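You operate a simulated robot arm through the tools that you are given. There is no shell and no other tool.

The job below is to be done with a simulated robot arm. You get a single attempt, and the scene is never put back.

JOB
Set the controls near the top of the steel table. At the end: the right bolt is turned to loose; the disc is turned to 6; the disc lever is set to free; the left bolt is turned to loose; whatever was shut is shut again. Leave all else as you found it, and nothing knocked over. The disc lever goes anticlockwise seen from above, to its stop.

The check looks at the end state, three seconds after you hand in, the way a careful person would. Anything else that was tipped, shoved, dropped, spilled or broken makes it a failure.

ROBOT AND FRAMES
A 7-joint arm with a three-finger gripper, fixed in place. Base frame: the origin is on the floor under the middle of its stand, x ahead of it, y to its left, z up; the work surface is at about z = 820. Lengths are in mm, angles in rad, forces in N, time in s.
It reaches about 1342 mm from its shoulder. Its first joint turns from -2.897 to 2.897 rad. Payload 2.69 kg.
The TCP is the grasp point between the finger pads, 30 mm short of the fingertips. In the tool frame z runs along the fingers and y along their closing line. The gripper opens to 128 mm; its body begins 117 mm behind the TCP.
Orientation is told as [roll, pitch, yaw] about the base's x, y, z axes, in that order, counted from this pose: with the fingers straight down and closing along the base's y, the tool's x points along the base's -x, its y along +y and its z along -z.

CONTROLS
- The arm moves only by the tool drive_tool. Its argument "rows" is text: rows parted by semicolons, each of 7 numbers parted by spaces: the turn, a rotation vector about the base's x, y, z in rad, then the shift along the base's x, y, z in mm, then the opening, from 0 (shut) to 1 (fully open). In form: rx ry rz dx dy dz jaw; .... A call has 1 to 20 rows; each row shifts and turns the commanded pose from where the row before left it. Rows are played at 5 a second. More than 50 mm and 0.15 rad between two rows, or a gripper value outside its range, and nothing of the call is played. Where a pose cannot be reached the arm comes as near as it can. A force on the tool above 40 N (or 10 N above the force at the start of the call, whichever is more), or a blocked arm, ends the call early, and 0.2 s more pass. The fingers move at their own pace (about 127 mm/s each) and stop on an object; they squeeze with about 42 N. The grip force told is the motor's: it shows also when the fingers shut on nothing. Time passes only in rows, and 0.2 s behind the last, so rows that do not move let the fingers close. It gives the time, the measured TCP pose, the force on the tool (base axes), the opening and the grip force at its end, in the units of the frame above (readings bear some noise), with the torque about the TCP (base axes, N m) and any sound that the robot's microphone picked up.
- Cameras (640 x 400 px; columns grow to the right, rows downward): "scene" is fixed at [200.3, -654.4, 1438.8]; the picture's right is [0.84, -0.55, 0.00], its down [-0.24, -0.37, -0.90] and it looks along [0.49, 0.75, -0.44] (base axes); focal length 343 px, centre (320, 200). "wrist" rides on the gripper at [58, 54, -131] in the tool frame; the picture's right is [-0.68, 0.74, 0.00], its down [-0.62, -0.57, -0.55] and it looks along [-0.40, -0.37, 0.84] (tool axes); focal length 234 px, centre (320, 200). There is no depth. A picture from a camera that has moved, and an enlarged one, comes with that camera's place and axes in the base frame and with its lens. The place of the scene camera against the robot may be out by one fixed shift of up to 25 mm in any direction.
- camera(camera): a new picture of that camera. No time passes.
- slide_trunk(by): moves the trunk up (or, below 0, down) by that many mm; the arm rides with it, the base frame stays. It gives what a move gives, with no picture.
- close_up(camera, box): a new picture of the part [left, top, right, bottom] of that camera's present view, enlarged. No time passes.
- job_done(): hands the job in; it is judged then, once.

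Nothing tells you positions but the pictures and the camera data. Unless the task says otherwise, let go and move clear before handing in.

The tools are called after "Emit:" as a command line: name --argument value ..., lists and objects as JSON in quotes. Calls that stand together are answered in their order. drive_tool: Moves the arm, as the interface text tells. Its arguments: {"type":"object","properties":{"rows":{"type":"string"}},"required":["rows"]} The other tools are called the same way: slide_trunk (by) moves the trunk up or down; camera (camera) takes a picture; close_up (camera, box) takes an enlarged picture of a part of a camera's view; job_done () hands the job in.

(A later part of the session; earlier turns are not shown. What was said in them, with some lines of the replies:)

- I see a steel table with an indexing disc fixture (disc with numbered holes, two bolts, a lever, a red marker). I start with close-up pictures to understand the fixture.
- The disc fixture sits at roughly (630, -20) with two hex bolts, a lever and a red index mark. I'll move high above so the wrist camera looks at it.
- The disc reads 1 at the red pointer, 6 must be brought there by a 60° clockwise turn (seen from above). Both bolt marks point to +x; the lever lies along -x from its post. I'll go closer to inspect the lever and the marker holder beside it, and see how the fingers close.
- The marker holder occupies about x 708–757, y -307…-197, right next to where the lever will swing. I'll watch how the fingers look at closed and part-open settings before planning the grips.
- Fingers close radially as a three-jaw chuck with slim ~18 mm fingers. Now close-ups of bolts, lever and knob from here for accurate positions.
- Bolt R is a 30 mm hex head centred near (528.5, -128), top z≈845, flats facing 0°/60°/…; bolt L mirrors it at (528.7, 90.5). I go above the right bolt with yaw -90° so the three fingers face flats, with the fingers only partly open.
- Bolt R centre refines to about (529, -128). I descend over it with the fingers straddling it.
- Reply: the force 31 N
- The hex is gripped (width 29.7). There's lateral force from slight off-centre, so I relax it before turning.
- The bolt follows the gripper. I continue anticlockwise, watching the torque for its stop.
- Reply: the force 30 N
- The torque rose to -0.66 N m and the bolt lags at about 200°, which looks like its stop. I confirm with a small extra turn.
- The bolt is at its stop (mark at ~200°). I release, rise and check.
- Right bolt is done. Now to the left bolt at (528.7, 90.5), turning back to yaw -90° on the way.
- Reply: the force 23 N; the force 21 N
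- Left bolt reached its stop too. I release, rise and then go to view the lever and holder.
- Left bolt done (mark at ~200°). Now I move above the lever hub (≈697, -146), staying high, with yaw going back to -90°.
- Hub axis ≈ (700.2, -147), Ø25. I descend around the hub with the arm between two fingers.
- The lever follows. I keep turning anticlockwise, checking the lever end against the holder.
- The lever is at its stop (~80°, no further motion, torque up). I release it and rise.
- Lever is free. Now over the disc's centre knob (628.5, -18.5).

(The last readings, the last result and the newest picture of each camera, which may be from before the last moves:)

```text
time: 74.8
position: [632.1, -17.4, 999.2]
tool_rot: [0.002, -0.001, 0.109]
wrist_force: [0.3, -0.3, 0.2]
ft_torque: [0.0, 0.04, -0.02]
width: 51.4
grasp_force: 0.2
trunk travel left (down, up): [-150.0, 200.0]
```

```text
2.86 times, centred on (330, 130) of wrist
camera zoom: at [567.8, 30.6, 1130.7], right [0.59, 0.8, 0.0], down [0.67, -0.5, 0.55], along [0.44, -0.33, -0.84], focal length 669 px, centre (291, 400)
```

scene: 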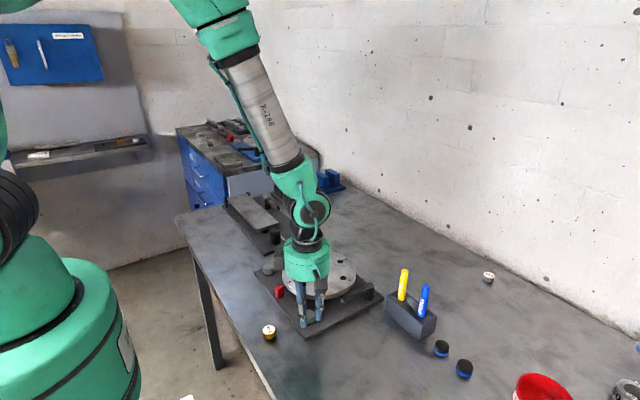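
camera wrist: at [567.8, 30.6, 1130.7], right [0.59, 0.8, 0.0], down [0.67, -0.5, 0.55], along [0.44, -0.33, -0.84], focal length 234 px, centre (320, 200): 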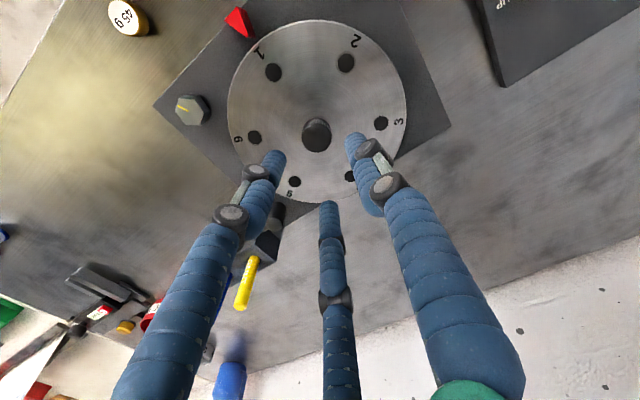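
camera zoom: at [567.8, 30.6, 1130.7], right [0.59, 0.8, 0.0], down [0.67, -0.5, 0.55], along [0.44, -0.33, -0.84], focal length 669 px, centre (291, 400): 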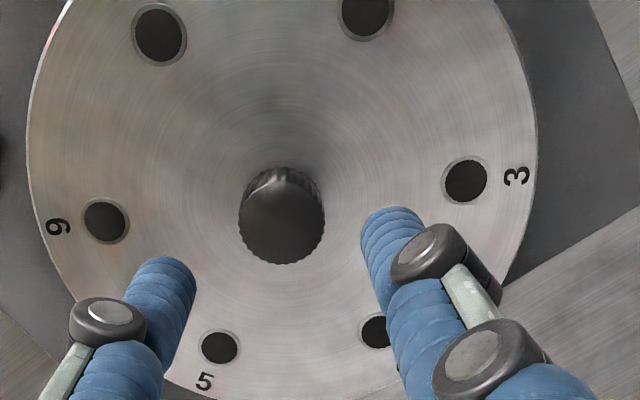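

Emit:
drive_tool --rows "0 0 0 -2.4 -2.1 -20 0.4;0 0 0 0 0 -20 0.4;0 0 0 0 0 -20 0.4;0 0 0 0 0 -20 0.4;0 0 0 0 0 -16 0.4;0 0 0 0 0 0 0.4;0 0 0 0 0 0 0.4"

Emit:
close_up --camera "wrist" --box '[250, 100, 410, 240]'

Emit:
close_up --camera "scene" --box '[260, 190, 400, 310]'

```text
time: 76.4
position: [629.6, -19.1, 904.4]
tool_rot: [0.001, -0.001, 0.108]
wrist_force: [0.4, -0.1, -0.3]
ft_torque: [-0.04, -0.01, -0.03]
width: 51.1
grasp_force: 0.1
trunk travel left (down, up): [-150.0, 200.0]
```

```text
2.86 times, centred on (330, 170) of wrist
camera zoom: at [565.8, 28.2, 1034.9], right [0.59, 0.8, 0.0], down [0.67, -0.5, 0.55], along [0.44, -0.33, -0.84], focal length 669 px, centre (291, 286)
```

zoom: 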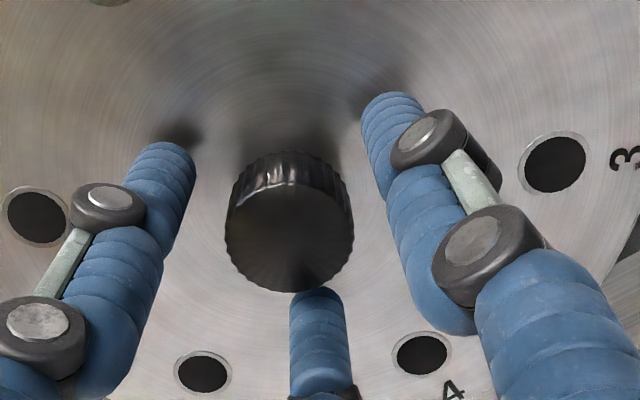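

```text
3.33 times, centred on (330, 250) of scene
camera zoom: at [200.3, -654.4, 1438.8], right [0.84, -0.55, 0.0], down [-0.24, -0.37, -0.9], along [0.49, 0.75, -0.44], focal length 1142 px, centre (287, 33)
```

zoom: 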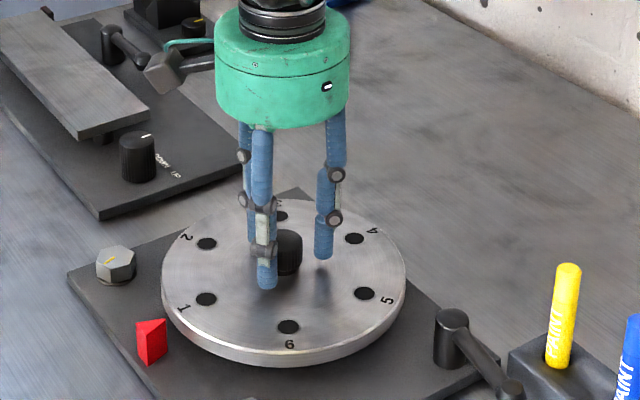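

Emit:
drive_tool --rows "0 0 0 -0.3 0 -5 0.4;0 0 0 0 0 0 0.35;0 0 0 0 0 0 0.25;0 0 0 0 0 0 0.15;0 0 0 0 0 0 0;0 0 0 0 0 0 0;0 0 0 0 0 0 0"

Emit:
close_up --camera "wrist" --box '[250, 100, 410, 240]'

```text
time: 78.0
position: [630.6, -20.0, 898.9]
tool_rot: [-0.001, 0.0, 0.108]
wrist_force: [2.8, -10.9, 0.2]
ft_torque: [-0.47, -0.09, -0.01]
width: 31.1
grasp_force: 45.0
trunk travel left (down, up): [-150.0, 200.0]
```

```text
2.86 times, centred on (330, 170) of wrist
camera zoom: at [566.0, 27.5, 1029.7], right [0.59, 0.8, 0.0], down [0.67, -0.5, 0.55], along [0.44, -0.33, -0.84], focal length 669 px, centre (291, 286)
```

zoom: 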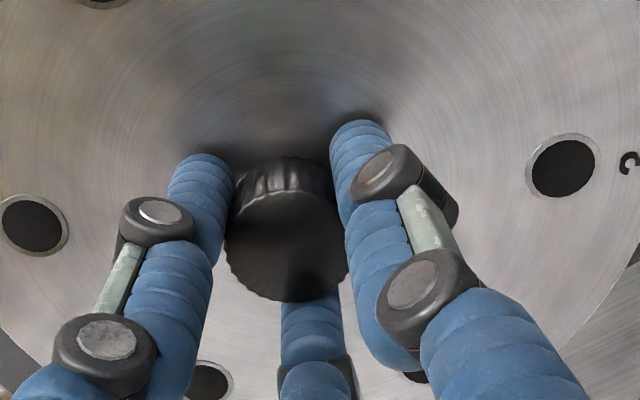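

Knob gripped. I begin turning clockwise (seen from above) a little and check the disc follows.

Emit:
drive_tool --rows "0 0 0 0.1 -0.5 0 0;0 0 -0.08 0 0 0 0;0 0 -0.08 0 0 0 0;0 0 0 0 0 0 0"

Emit:
close_up --camera "scene" --box '[260, 190, 400, 310]'

```text
time: 79.0
position: [631.2, -19.7, 899.2]
tool_rot: [0.001, 0.001, -0.052]
wrist_force: [4.7, -8.0, 3.5]
ft_torque: [-0.42, -0.2, 0.12]
width: 30.9
grasp_force: 45.2
trunk travel left (down, up): [-150.0, 200.0]
```

```text
3.33 times, centred on (330, 250) of scene
camera zoom: at [200.3, -654.4, 1438.8], right [0.84, -0.55, 0.0], down [-0.24, -0.37, -0.9], along [0.49, 0.75, -0.44], focal length 1142 px, centre (287, 33)
```

zoom: 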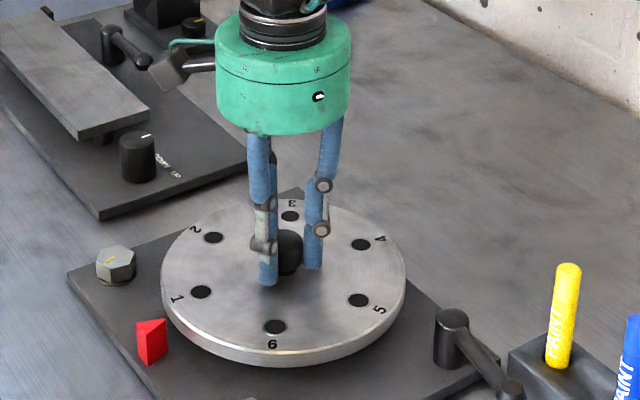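

The disc follows. I continue clockwise toward 6.

Emit:
drive_tool --rows "0 0 -0.1 0.2 -0.4 0.2 0;0 0 -0.1 0 0 0 0;0 0 -0.1 0 0 0 0;0 0 -0.1 0 0 0 0;0 0 0 0 0 0 0"

Emit:
drive_tool --rows "0 0 -0.1 0 0 0 0;0 0 -0.1 0 0 0 0;0 0 -0.1 0 0 0 0;0 0 -0.1 0 0 0 0;0 0 0 0 0 0 0"

Emit:
close_up --camera "scene" --box '[260, 190, 400, 310]'

Emit:
camera --camera "wrist"

```text
time: 80.2
position: [629.7, -19.7, 898.1]
tool_rot: [0.0, 0.001, -0.455]
wrist_force: [2.1, 6.1, 1.4]
ft_torque: [0.12, 0.01, 0.03]
width: 30.9
grasp_force: 44.9
trunk travel left (down, up): [-150.0, 200.0]
```

```text
time: 81.4
position: [628.8, -19.5, 898.7]
tool_rot: [-0.001, 0.0, -0.854]
wrist_force: [3.4, 5.6, -2.1]
ft_torque: [0.12, -0.14, 0.0]
width: 31.1
grasp_force: 44.8
trunk travel left (down, up): [-150.0, 200.0]
```

```text
3.33 times, centred on (330, 250) of scene
camera zoom: at [200.3, -654.4, 1438.8], right [0.84, -0.55, 0.0], down [-0.24, -0.37, -0.9], along [0.49, 0.75, -0.44], focal length 1142 px, centre (287, 33)
```

zoom: 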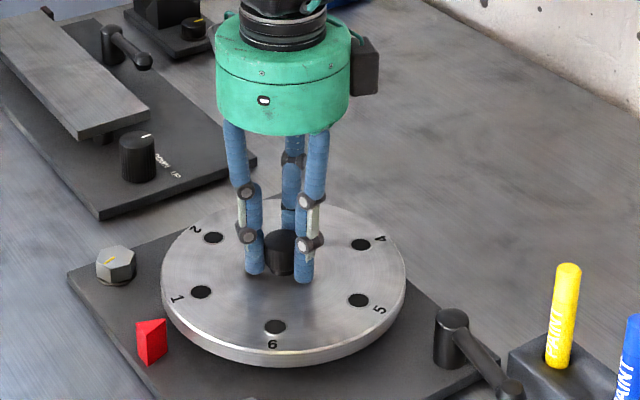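

```text
taken
camera wrist: at [631.9, 59.7, 1029.1], right [1.0, -0.03, 0.0], down [-0.02, -0.84, 0.55], along [-0.01, -0.55, -0.84], focal length 234 px, centre (320, 200)
```

wrist: 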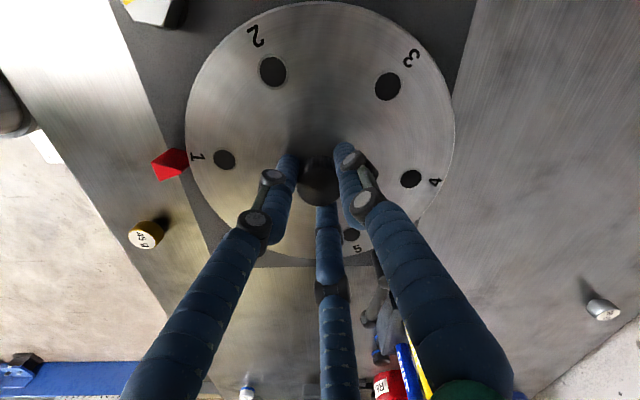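

The disc moved only ~7° and then stayed while the gripper kept turning with almost no torque. I look closer at the knob and test again with small steps.

Emit:
drive_tool --rows "0 0 -0.05 0 0 0 0"

Emit:
drive_tool --rows "0 0 -0.05 0 0 0 0"

Emit:
close_up --camera "scene" --box '[270, 230, 370, 310]'

Emit:
close_up --camera "wrist" --box '[260, 120, 400, 220]'

```text
time: 81.8
position: [630.1, -20.4, 899.4]
tool_rot: [0.0, 0.0, -0.902]
wrist_force: [4.6, 6.9, -4.0]
ft_torque: [0.17, -0.15, 0.47]
width: 30.9
grasp_force: 45.0
trunk travel left (down, up): [-150.0, 200.0]
```

```text
time: 82.2
position: [629.5, -20.7, 898.6]
tool_rot: [-0.001, -0.002, -0.953]
wrist_force: [2.6, 6.0, -3.5]
ft_torque: [-0.05, -0.22, 0.39]
width: 30.9
grasp_force: 45.0
trunk travel left (down, up): [-150.0, 200.0]
```

```text
5.00 times, centred on (320, 270) of scene
camera zoom: at [200.3, -654.4, 1438.8], right [0.84, -0.55, 0.0], down [-0.24, -0.37, -0.9], along [0.49, 0.75, -0.44], focal length 1714 px, centre (320, -150)
```

zoom: 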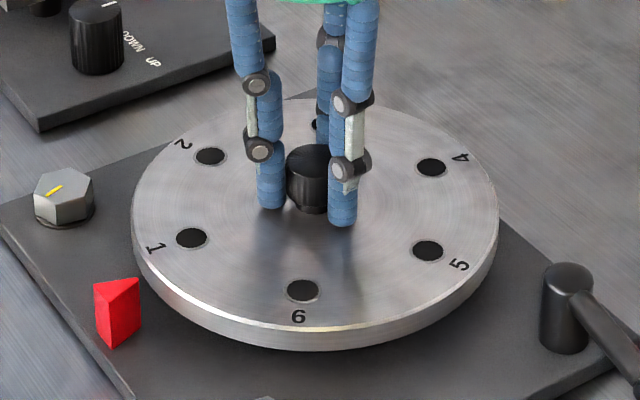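

```text
4.00 times, centred on (330, 170) of wrist
camera zoom: at [639.8, 59.3, 1029.2], right [0.99, -0.12, 0.0], down [-0.1, -0.83, 0.55], along [-0.07, -0.54, -0.84], focal length 937 px, centre (280, 320)
```

zoom: 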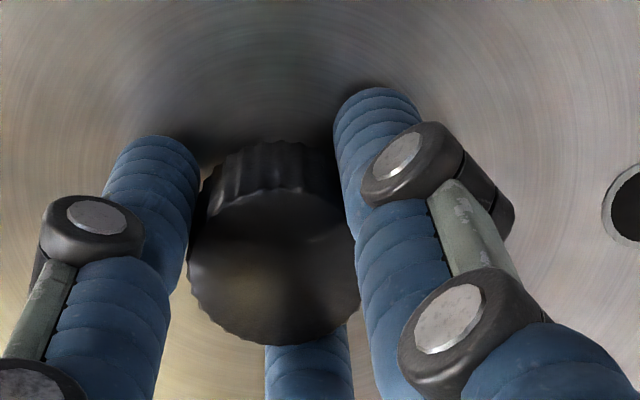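

Emit:
drive_tool --rows "0 0 0 0 0 0 0;0 0 0 0 0 0 0;0 0 0 0 0 0 0"

Emit:
close_up --camera "scene" --box '[270, 230, 370, 310]'

```text
time: 83.0
position: [629.9, -19.3, 898.6]
tool_rot: [0.0, -0.001, -0.954]
wrist_force: [2.8, 6.0, -2.7]
ft_torque: [0.19, -0.02, 0.16]
width: 31.0
grasp_force: 44.9
trunk travel left (down, up): [-150.0, 200.0]
```

```text
5.00 times, centred on (320, 270) of scene
camera zoom: at [200.3, -654.4, 1438.8], right [0.84, -0.55, 0.0], down [-0.24, -0.37, -0.9], along [0.49, 0.75, -0.44], focal length 1714 px, centre (320, -150)
```

zoom: 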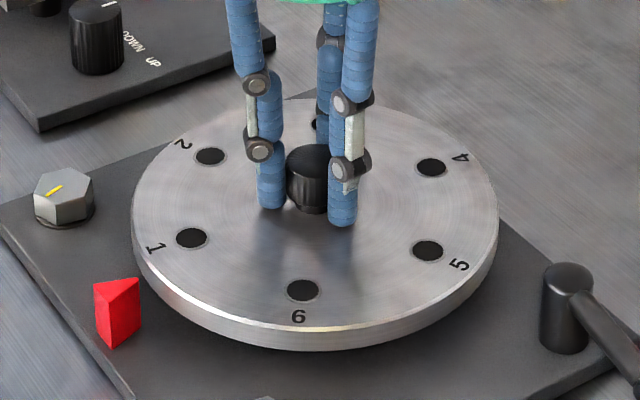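

The disc seems blocked clockwise at about -7° (likely an end stop just past 1). I test the anticlockwise direction.

Emit:
drive_tool --rows "0 0 0.06 -0.2 0.2 0 0;0 0 0.06 0 0 0 0;0 0 0.06 0 0 0 0;0 0 0.06 0 0 0 0;0 0 0.06 0 0 0 0;0 0 0.06 0 0 0 0;0 0 0 0 0 0 0"

Emit:
close_up --camera "scene" --box '[270, 230, 370, 310]'

```text
time: 84.6
position: [630.5, -19.2, 898.5]
tool_rot: [0.001, 0.001, -0.593]
wrist_force: [-0.2, 6.3, -3.8]
ft_torque: [0.14, -0.2, -0.01]
width: 31.0
grasp_force: 45.1
trunk travel left (down, up): [-150.0, 200.0]
```

```text
5.00 times, centred on (320, 270) of scene
camera zoom: at [200.3, -654.4, 1438.8], right [0.84, -0.55, 0.0], down [-0.24, -0.37, -0.9], along [0.49, 0.75, -0.44], focal length 1714 px, centre (320, -150)
```

zoom: 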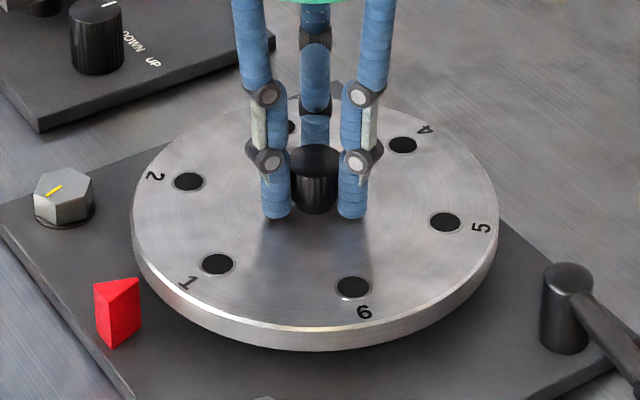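

Anticlockwise the disc follows freely, so the way to 6 is via 2-3-4-5. I continue anticlockwise with checks.

Emit:
drive_tool --rows "0 0 0.08 0 0.3 0 0;0 0 0.08 0 0 0 0;0 0 0.08 0 0 0 0;0 0 0.08 0 0 0 0;0 0 0.08 0 0 0 0;0 0 0.08 0 0 0 0;0 0 0.08 0 0 0 0;0 0 0.08 0 0 0 0;0 0 0.08 0 0 0 0;0 0 0.08 0 0 0 0;0 0 0 0 0 0 0"

Emit:
close_up --camera "scene" --box '[270, 230, 370, 310]'

```text
time: 87.0
position: [630.5, -20.3, 899.1]
tool_rot: [0.0, 0.0, 0.207]
wrist_force: [1.2, -2.7, -4.2]
ft_torque: [-0.22, 0.29, 0.08]
width: 31.1
grasp_force: 44.4
trunk travel left (down, up): [-150.0, 200.0]
```

```text
5.00 times, centred on (320, 270) of scene
camera zoom: at [200.3, -654.4, 1438.8], right [0.84, -0.55, 0.0], down [-0.24, -0.37, -0.9], along [0.49, 0.75, -0.44], focal length 1714 px, centre (320, -150)
```

zoom: 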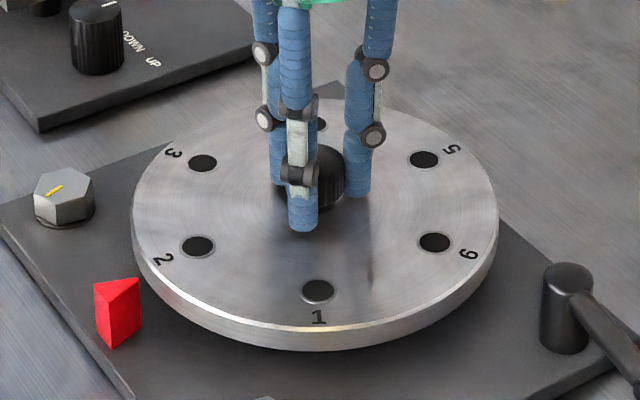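

Emit:
drive_tool --rows "0 0 0.08 0 0 0 0;0 0 0.08 0 0 0 0;0 0 0.08 0 0 0 0;0 0 0.08 0 0 0 0;0 0 0.08 0 0 0 0;0 0 0.08 0 0 0 0;0 0 0.08 0 0 0 0;0 0 0.08 0 0 0 0;0 0 0.08 0 0 0 0;0 0 0.08 0 0 0 0;0 0 0 0 0 0 0"

Emit:
close_up --camera "scene" --box '[270, 230, 370, 310]'

```text
time: 89.4
position: [629.4, -20.0, 897.9]
tool_rot: [0.0, 0.001, 1.007]
wrist_force: [2.2, -5.9, -6.1]
ft_torque: [-0.49, -0.16, 0.0]
width: 31.0
grasp_force: 45.4
trunk travel left (down, up): [-150.0, 200.0]
```

```text
5.00 times, centred on (320, 270) of scene
camera zoom: at [200.3, -654.4, 1438.8], right [0.84, -0.55, 0.0], down [-0.24, -0.37, -0.9], along [0.49, 0.75, -0.44], focal length 1714 px, centre (320, -150)
```

zoom: 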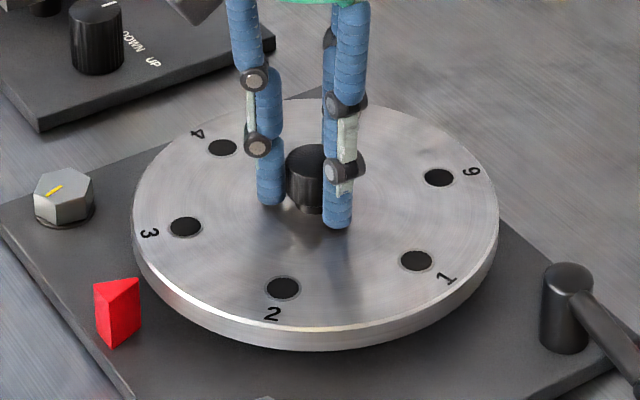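

Emit:
drive_tool --rows "0 0 0.08 0.1 -0.3 0 0;0 0 0.08 0 0 0 0;0 0 0.08 0 0 0 0;0 0 0.08 0 0 0 0;0 0 0.08 0 0 0 0;0 0 0.08 0 0 0 0;0 0 0.08 0 0 0 0;0 0 0.08 0 0 0 0;0 0 0.08 0 0 0 0;0 0 0.08 0 0 0 0;0 0 0.08 0 0 0 0;0 0 0.08 0 0 0 0;0 0 0.08 0 0 0 0;0 0 0 0 0 0 0"

Emit:
close_up --camera "scene" --box '[270, 230, 370, 310]'

```text
time: 92.4
position: [630.3, -20.1, 898.1]
tool_rot: [0.001, 0.003, 2.046]
wrist_force: [-0.9, -3.1, -6.0]
ft_torque: [-0.2, -0.11, -0.01]
width: 30.9
grasp_force: 44.7
trunk travel left (down, up): [-150.0, 200.0]
```

```text
5.00 times, centred on (320, 270) of scene
camera zoom: at [200.3, -654.4, 1438.8], right [0.84, -0.55, 0.0], down [-0.24, -0.37, -0.9], along [0.49, 0.75, -0.44], focal length 1714 px, centre (320, -150)
```

zoom: 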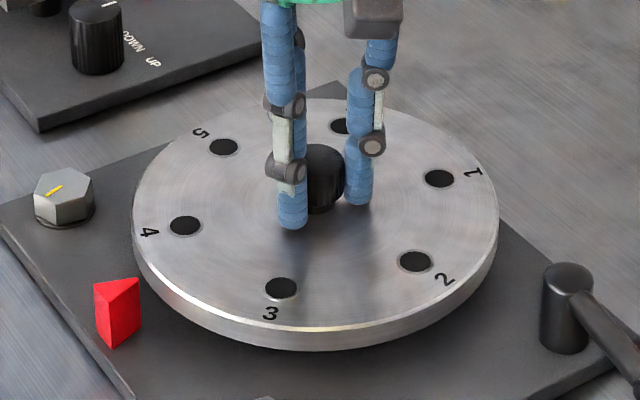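

Disc is now ~165° along. I open in place, turn the tool back, and re-grip.

Emit:
drive_tool --rows "0 0 0 0 0 0 0.4;0 0 0 0 0 0 0.4;0 0 0 0 0 0 0.4;0 0 -0.145 0 0 1 0.4;0 0 -0.145 0 0 0 0.4;0 0 -0.145 0 0 0 0.4;0 0 -0.145 0 0 0 0.4;0 0 -0.145 0 0 0 0.4;0 0 -0.145 0 0 0 0.4;0 0 -0.145 0 0 0 0.4;0 0 -0.145 0 0 0 0.4;0 0 -0.145 0 0 0 0.4;0 0 -0.145 0 0 0 0.4;0 0 -0.145 0 0 0 0.4;0 0 -0.145 0 0 0 0.4;0 0 -0.145 0 0 0 0.4;0 0 -0.145 0 0 0 0.4;0 0 -0.145 0 0 0 0.4;0 0 -0.145 0 0 0 0.4;0 0 -0.145 0 0 0 0.4"

Emit:
drive_tool --rows "0 0 -0.145 0 0 0 0.4;0 0 0 0 0 -1 0.4;0 0 0 0 0 0 0.4"

Emit:
close_up --camera "scene" --box '[270, 230, 370, 310]'

Emit:
close_up --camera "wrist" --box '[250, 100, 410, 240]'

```text
time: 96.6
position: [631.0, -19.5, 899.1]
tool_rot: [0.001, -0.001, -0.424]
wrist_force: [-0.3, 0.4, -0.1]
ft_torque: [0.01, 0.0, 0.0]
width: 51.2
grasp_force: 0.0
trunk travel left (down, up): [-150.0, 200.0]
```

```text
time: 97.4
position: [629.4, -20.4, 898.4]
tool_rot: [0.0, 0.0, -0.565]
wrist_force: [-0.5, -0.4, 0.1]
ft_torque: [0.01, 0.03, 0.01]
width: 51.1
grasp_force: 0.1
trunk travel left (down, up): [-150.0, 200.0]
```

```text
5.00 times, centred on (320, 270) of scene
camera zoom: at [200.3, -654.4, 1438.8], right [0.84, -0.55, 0.0], down [-0.24, -0.37, -0.9], along [0.49, 0.75, -0.44], focal length 1714 px, centre (320, -150)
```

zoom: 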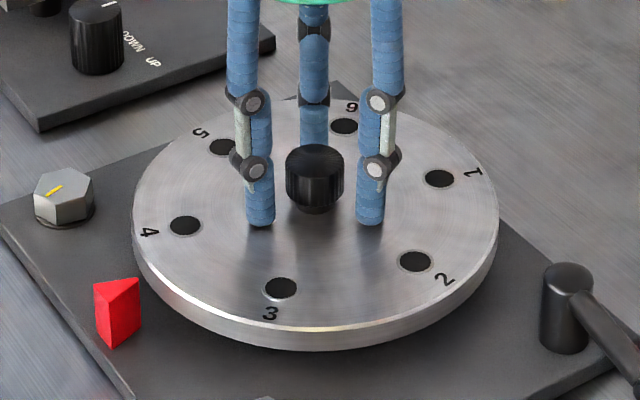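

```text
2.86 times, centred on (330, 170) of wrist
camera zoom: at [609.1, 56.7, 1029.0], right [0.97, 0.26, 0.0], down [0.22, -0.81, 0.55], along [0.14, -0.53, -0.84], focal length 669 px, centre (291, 286)
```

zoom: 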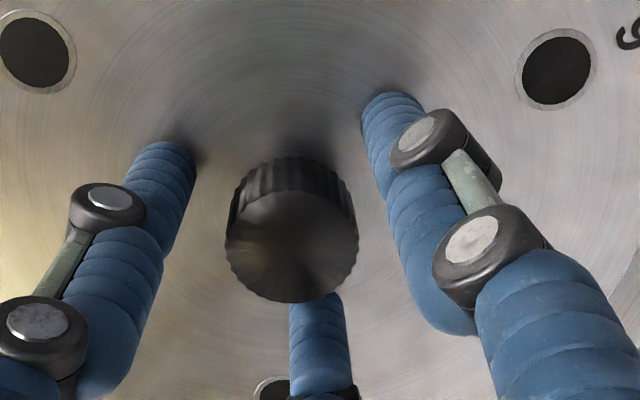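

Disc stayed put. Re-grip and continue anticlockwise.

Emit:
drive_tool --rows "0 0 0 0 0 0 0.3;0 0 0 0 0 0 0.2;0 0 0 0 0 0 0.1;0 0 0 0 0 0 0;0 0 0 0 0 0 0;0 0 0.06 0 0 0 0;0 0 0.08 0 0 0 0;0 0 0.08 0 0 0 0;0 0 0.08 0 0 0 0;0 0 0.08 0 0 0 0;0 0 0 0 0 0 0"

Emit:
drive_tool --rows "0 0 0.08 0 0 0 0;0 0 0.08 0 0 0 0;0 0 0.08 0 0 0 0;0 0 0.08 0 0 0 0;0 0 0.08 0 0 0 0;0 0 0.08 0 0 0 0;0 0 0.08 0 0 0 0;0 0 0.08 0 0 0 0;0 0 0.08 0 0 0 0;0 0 0 0 0 0 0"

Emit:
close_up --camera "scene" --box '[270, 230, 370, 310]'

```text
time: 99.8
position: [630.0, -21.3, 897.8]
tool_rot: [0.001, 0.001, -0.183]
wrist_force: [4.1, -2.6, -2.1]
ft_torque: [-0.03, -0.08, -0.01]
width: 30.9
grasp_force: 44.8
trunk travel left (down, up): [-150.0, 200.0]
```

```text
time: 102.0
position: [630.1, -20.9, 899.4]
tool_rot: [-0.002, 0.001, 0.535]
wrist_force: [5.4, -1.9, -4.3]
ft_torque: [0.01, 0.02, -0.01]
width: 30.8
grasp_force: 45.0
trunk travel left (down, up): [-150.0, 200.0]
```

```text
5.00 times, centred on (320, 270) of scene
camera zoom: at [200.3, -654.4, 1438.8], right [0.84, -0.55, 0.0], down [-0.24, -0.37, -0.9], along [0.49, 0.75, -0.44], focal length 1714 px, centre (320, -150)
```

zoom: 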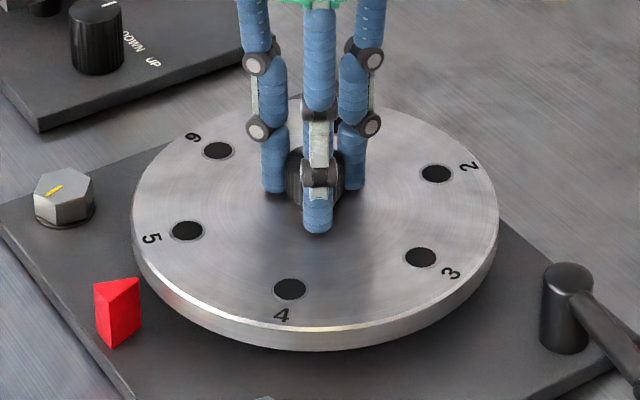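

Emit:
drive_tool --rows "0 0 0.08 0 0 0 0;0 0 0.08 0 0 0 0;0 0 0.08 0 0 0 0;0 0 0.08 0 0 0 0;0 0 0.08 0 0 0 0;0 0 0.08 0 0 0 0;0 0 0.08 0 0 0 0;0 0 0.08 0 0 0 0;0 0 0.08 0 0 0 0;0 0 0.08 0 0 0 0;0 0 0.08 0 0 0 0;0 0 0.08 0 0 0 0;0 0 0.08 0 0 0 0;0 0 0 0 0 0 0"

Emit:
close_up --camera "scene" --box '[270, 230, 370, 310]'

Emit:
camera --camera "wrist"

```text
time: 105.0
position: [630.1, -19.9, 898.0]
tool_rot: [0.001, -0.001, 1.574]
wrist_force: [5.3, 0.9, 2.0]
ft_torque: [-0.19, -0.26, 0.0]
width: 31.0
grasp_force: 45.1
trunk travel left (down, up): [-150.0, 200.0]
```

```text
5.00 times, centred on (320, 270) of scene
camera zoom: at [200.3, -654.4, 1438.8], right [0.84, -0.55, 0.0], down [-0.24, -0.37, -0.9], along [0.49, 0.75, -0.44], focal length 1714 px, centre (320, -150)
```

zoom: 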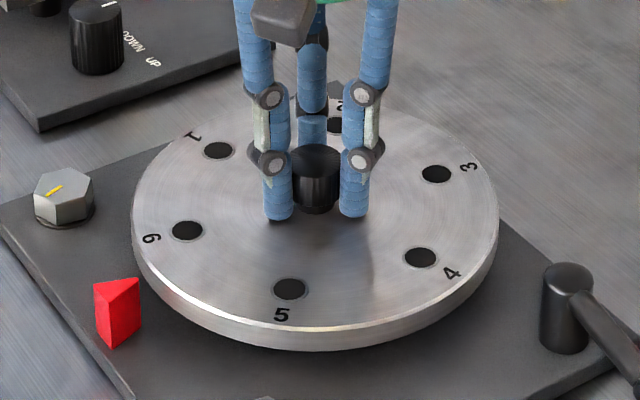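

```text
taken
camera wrist: at [576.4, -78.3, 1029.1], right [-0.74, 0.67, 0.0], down [0.56, 0.62, 0.55], along [0.37, 0.41, -0.84], focal length 234 px, centre (320, 200)
```

wrist: 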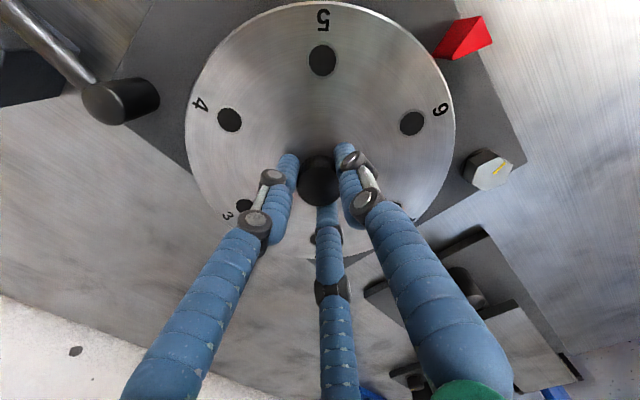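

Hole 6 is at ~167°, needs ~12.8° more to reach the pointer at 180°.

Emit:
drive_tool --rows "0 0 0.07 -0.2 0 0 0;0 0 0.07 0 0 0 0;0 0 0.06 0 0 0 0;0 0 0 0 0 0 0;0 0 0 0 0 0 0"

Emit:
close_up --camera "scene" --box '[270, 230, 370, 310]'

Emit:
camera --camera "wrist"

Emit:
close_up --camera "wrist" --box '[360, 0, 520, 140]'

```text
time: 106.2
position: [630.3, -21.1, 899.3]
tool_rot: [0.0, 0.001, 1.775]
wrist_force: [8.2, 1.7, -0.6]
ft_torque: [0.03, -0.2, 0.05]
width: 30.7
grasp_force: 45.4
trunk travel left (down, up): [-150.0, 200.0]
```

```text
5.00 times, centred on (320, 270) of scene
camera zoom: at [200.3, -654.4, 1438.8], right [0.84, -0.55, 0.0], down [-0.24, -0.37, -0.9], along [0.49, 0.75, -0.44], focal length 1714 px, centre (320, -150)
```

zoom: 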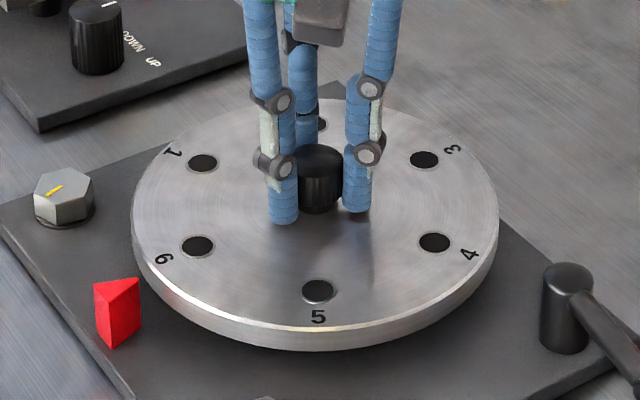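

```text
taken
camera wrist: at [589.1, -87.7, 1029.1], right [-0.86, 0.51, 0.0], down [0.43, 0.72, 0.55], along [0.28, 0.47, -0.84], focal length 234 px, centre (320, 200)
```

wrist: 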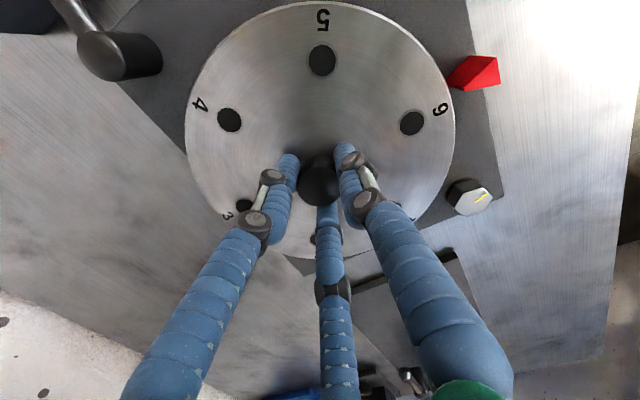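

```text
2.86 times, centred on (440, 70) of wrist
camera zoom: at [589.1, -87.7, 1029.1], right [-0.86, 0.51, 0.0], down [0.43, 0.72, 0.55], along [0.28, 0.47, -0.84], focal length 669 px, centre (-23, 571)
```

zoom: 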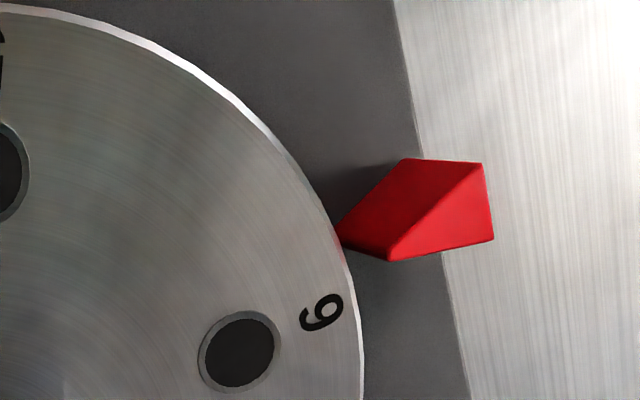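

Emit:
close_up --camera "scene" --box '[220, 220, 420, 345]'

```text
3.20 times, centred on (320, 282) of scene
camera zoom: at [200.3, -654.4, 1438.8], right [0.84, -0.55, 0.0], down [-0.24, -0.37, -0.9], along [0.49, 0.75, -0.44], focal length 1097 px, centre (320, -64)
```

zoom: 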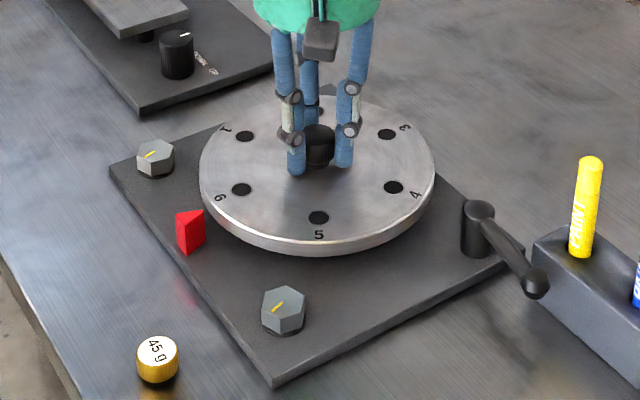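

Compared with the starting picture, about 1.5° is still missing. A small nudge more.

Emit:
drive_tool --rows "0 0 0.014 -0.3 0 0 0;0 0 0.012 0 0 0 0;0 0 0 0 0 0 0;0 0 0 0 0 0 0"

Emit:
close_up --camera "scene" --box '[220, 220, 420, 345]'

Emit:
close_up --camera "wrist" --box '[360, 0, 520, 140]'

```text
time: 107.2
position: [631.2, -20.6, 898.0]
tool_rot: [0.001, 0.0, 1.8]
wrist_force: [7.2, 11.0, -5.1]
ft_torque: [-0.09, -0.35, 0.0]
width: 30.7
grasp_force: 44.8
trunk travel left (down, up): [-150.0, 200.0]
```

```text
3.20 times, centred on (320, 282) of scene
camera zoom: at [200.3, -654.4, 1438.8], right [0.84, -0.55, 0.0], down [-0.24, -0.37, -0.9], along [0.49, 0.75, -0.44], focal length 1097 px, centre (320, -64)
```

zoom: 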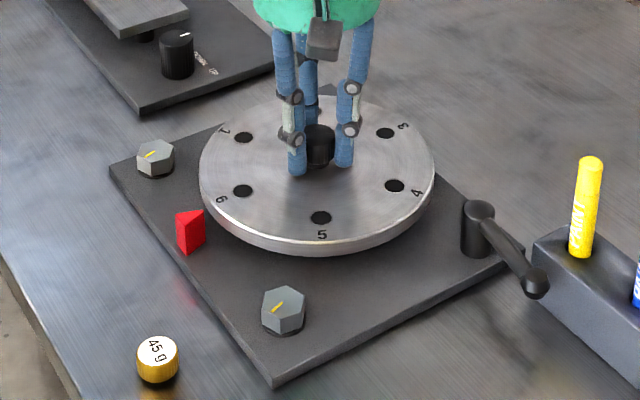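

```text
2.86 times, centred on (440, 70) of wrist
camera zoom: at [590.9, -88.7, 1029.2], right [-0.87, 0.49, 0.0], down [0.41, 0.73, 0.55], along [0.27, 0.48, -0.84], focal length 669 px, centre (-23, 571)
```

zoom: 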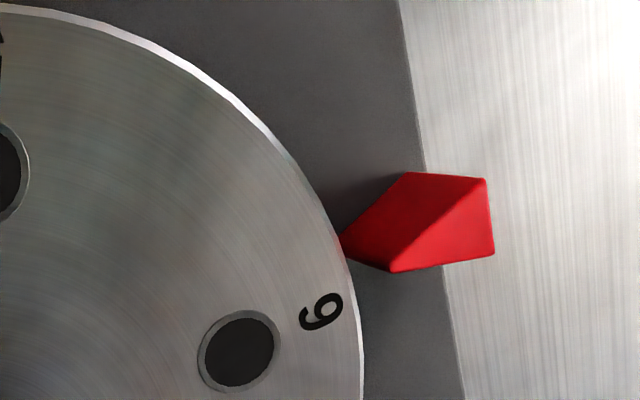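

The holes now coincide with the starting pattern, with 6 at the pointer. I release and rise clear.

Emit:
drive_tool --rows "0 0 0 0.2 0.4 0 0;0 0 0 0 0 0 0.25;0 0 0 0 0 0 0.35;0 0 0 0 0 0 0.4;0 0 0 0 0 5 0.4;0 0 0 0 0 20 0.4;0 0 0 0 0 30 0.4;0 0 0 0 0 40 0.4;0 0 0 0 0 40 0.4;0 0 0 0 0 40 0.4;0 0 0 0 0 0 0.4"

Emit:
close_up --camera "scene" --box '[220, 220, 420, 345]'

Emit:
camera --camera "wrist"

```text
time: 109.6
position: [629.5, -19.7, 1073.6]
tool_rot: [-0.001, 0.0, 1.799]
wrist_force: [0.0, -0.7, -0.7]
ft_torque: [0.0, -0.05, 0.01]
width: 51.2
grasp_force: 0.0
trunk travel left (down, up): [-150.0, 200.0]
```

```text
3.20 times, centred on (320, 282) of scene
camera zoom: at [200.3, -654.4, 1438.8], right [0.84, -0.55, 0.0], down [-0.24, -0.37, -0.9], along [0.49, 0.75, -0.44], focal length 1097 px, centre (320, -64)
```

zoom: 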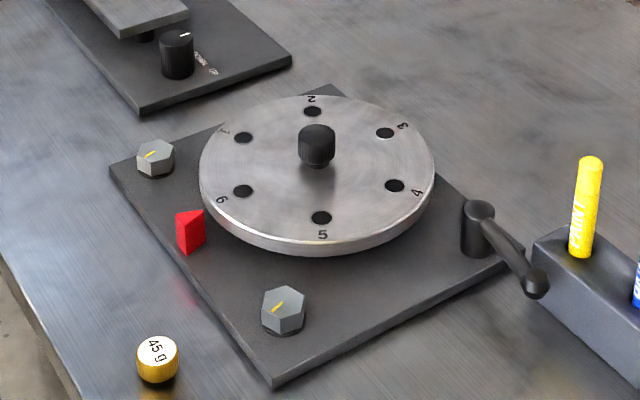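

```text
taken
camera wrist: at [589.9, -88.6, 1203.7], right [-0.87, 0.49, 0.0], down [0.41, 0.73, 0.55], along [0.27, 0.48, -0.84], focal length 234 px, centre (320, 200)
```

wrist: 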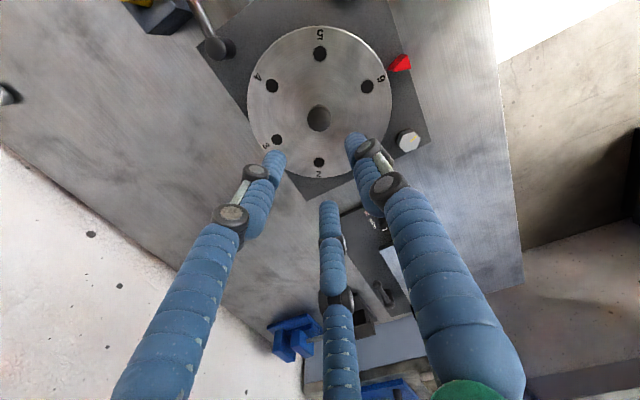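

All four controls look right. I move the arm further clear and do a last full check of the scene.

Emit:
drive_tool --rows "0 0 -0.1 0 0 30 0.4;0 0 -0.1 0 0 30 0.4;0 0 -0.1 -10 10 30 0.4;0 0 -0.1 -10 10 30 0.4;0 0 -0.1 -10 10 0 0.4;0 0 0 0 0 0 0.4"

Emit:
camera --camera "scene"

Emit:
close_up --camera "scene" --box '[220, 220, 420, 345]'

Emit:
camera --camera "wrist"

```text
time: 111.0
position: [599.7, 11.0, 1191.5]
tool_rot: [-0.001, 0.0, 1.299]
wrist_force: [0.0, 0.0, 1.1]
ft_torque: [0.0, 0.0, 0.01]
width: 51.2
grasp_force: 0.1
trunk travel left (down, up): [-150.0, 200.0]
```

```text
taken
```

scene: 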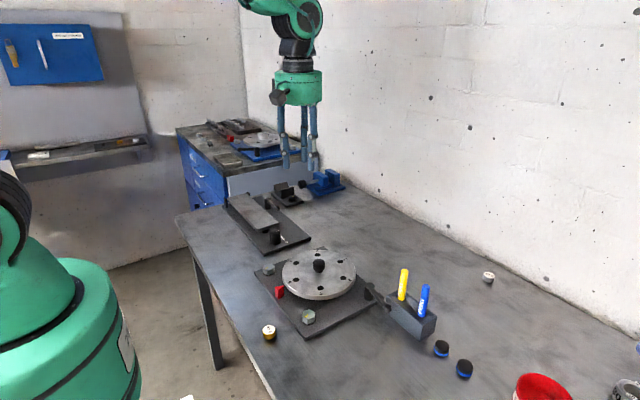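

```text
3.20 times, centred on (320, 282) of scene
camera zoom: at [200.3, -654.4, 1438.8], right [0.84, -0.55, 0.0], down [-0.24, -0.37, -0.9], along [0.49, 0.75, -0.44], focal length 1097 px, centre (320, -64)
```

zoom: 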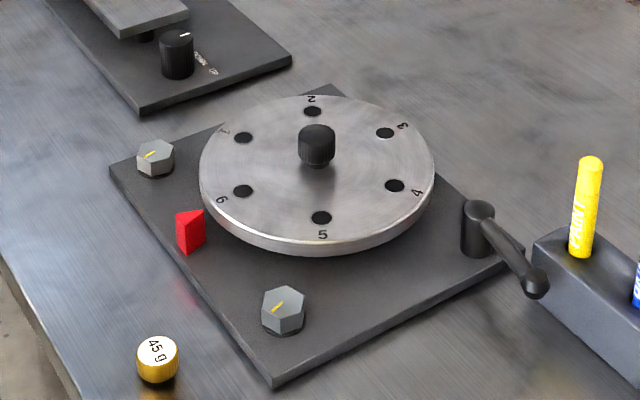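

```text
taken
camera wrist: at [531.9, -30.9, 1323.3], right [-0.53, 0.85, 0.0], down [0.71, 0.44, 0.55], along [0.47, 0.29, -0.84], focal length 234 px, centre (320, 200)
```

wrist: 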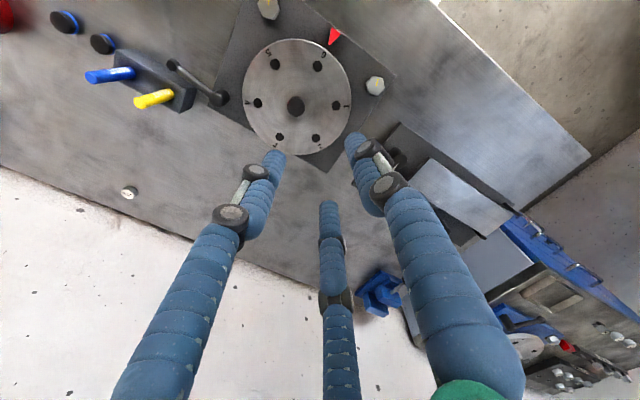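

Emit:
close_up --camera "wrist" --box '[80, 20, 260, 140]'

Emit:
close_up --camera "scene" --box '[350, 270, 450, 340]'

```text
3.33 times, centred on (170, 80) of wrist
camera zoom: at [531.9, -30.9, 1323.3], right [-0.53, 0.85, 0.0], down [0.71, 0.44, 0.55], along [0.47, 0.29, -0.84], focal length 781 px, centre (820, 600)
```

zoom: 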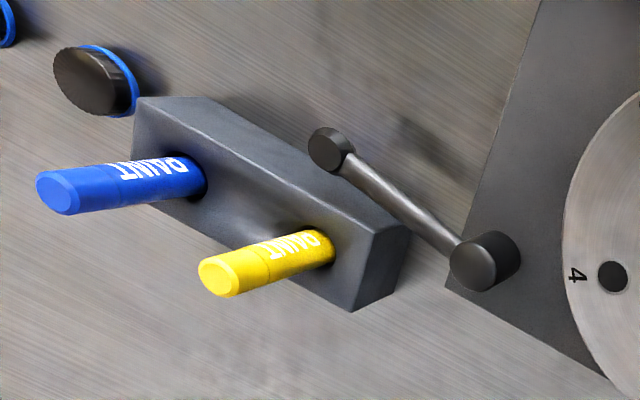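

```text
5.71 times, centred on (400, 305) of scene
camera zoom: at [200.3, -654.4, 1438.8], right [0.84, -0.55, 0.0], down [-0.24, -0.37, -0.9], along [0.49, 0.75, -0.44], focal length 1958 px, centre (-137, -400)
```

zoom: 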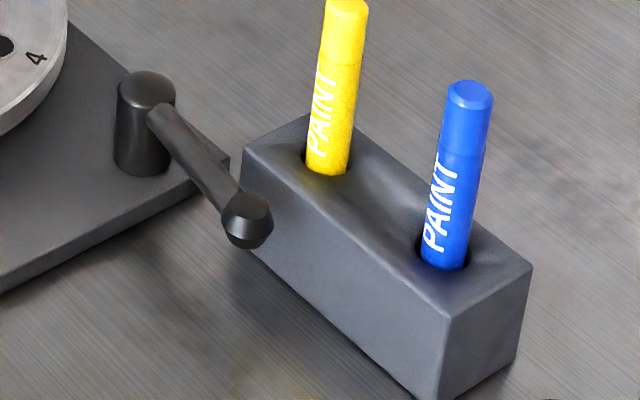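

The final pictures show both bolts at their loose stops and the disc at 6. The lever rests at its own stop, about 16 mm clear of the marker holder, and nothing else has moved. I hand in the job.

Emit:
job_done

```text
The job is handed in.
```

I set all four controls and handed the job in. The last pictures show them where you asked, and nothing else looks moved or knocked over.

- **Right and left bolts:** I turned both anticlockwise. Each stopped hard at about 200° from where it started. There is no "loose" mark on the plate, so I took that stop as loose.
- **Disc lever:** I turned it anticlockwise about 80°, where it stopped. It rests about 16 mm clear of the marker holder.
- **Disc:** 6 is at the red pointer. I first tried the short way, clockwise, and it was blocked about 7° past 1. I then went the long way, anticlockwise through 2, 3, 4 and 5.

I opened nothing, so there was nothing to shut again. I let go of everything and moved the arm clear before handing in.
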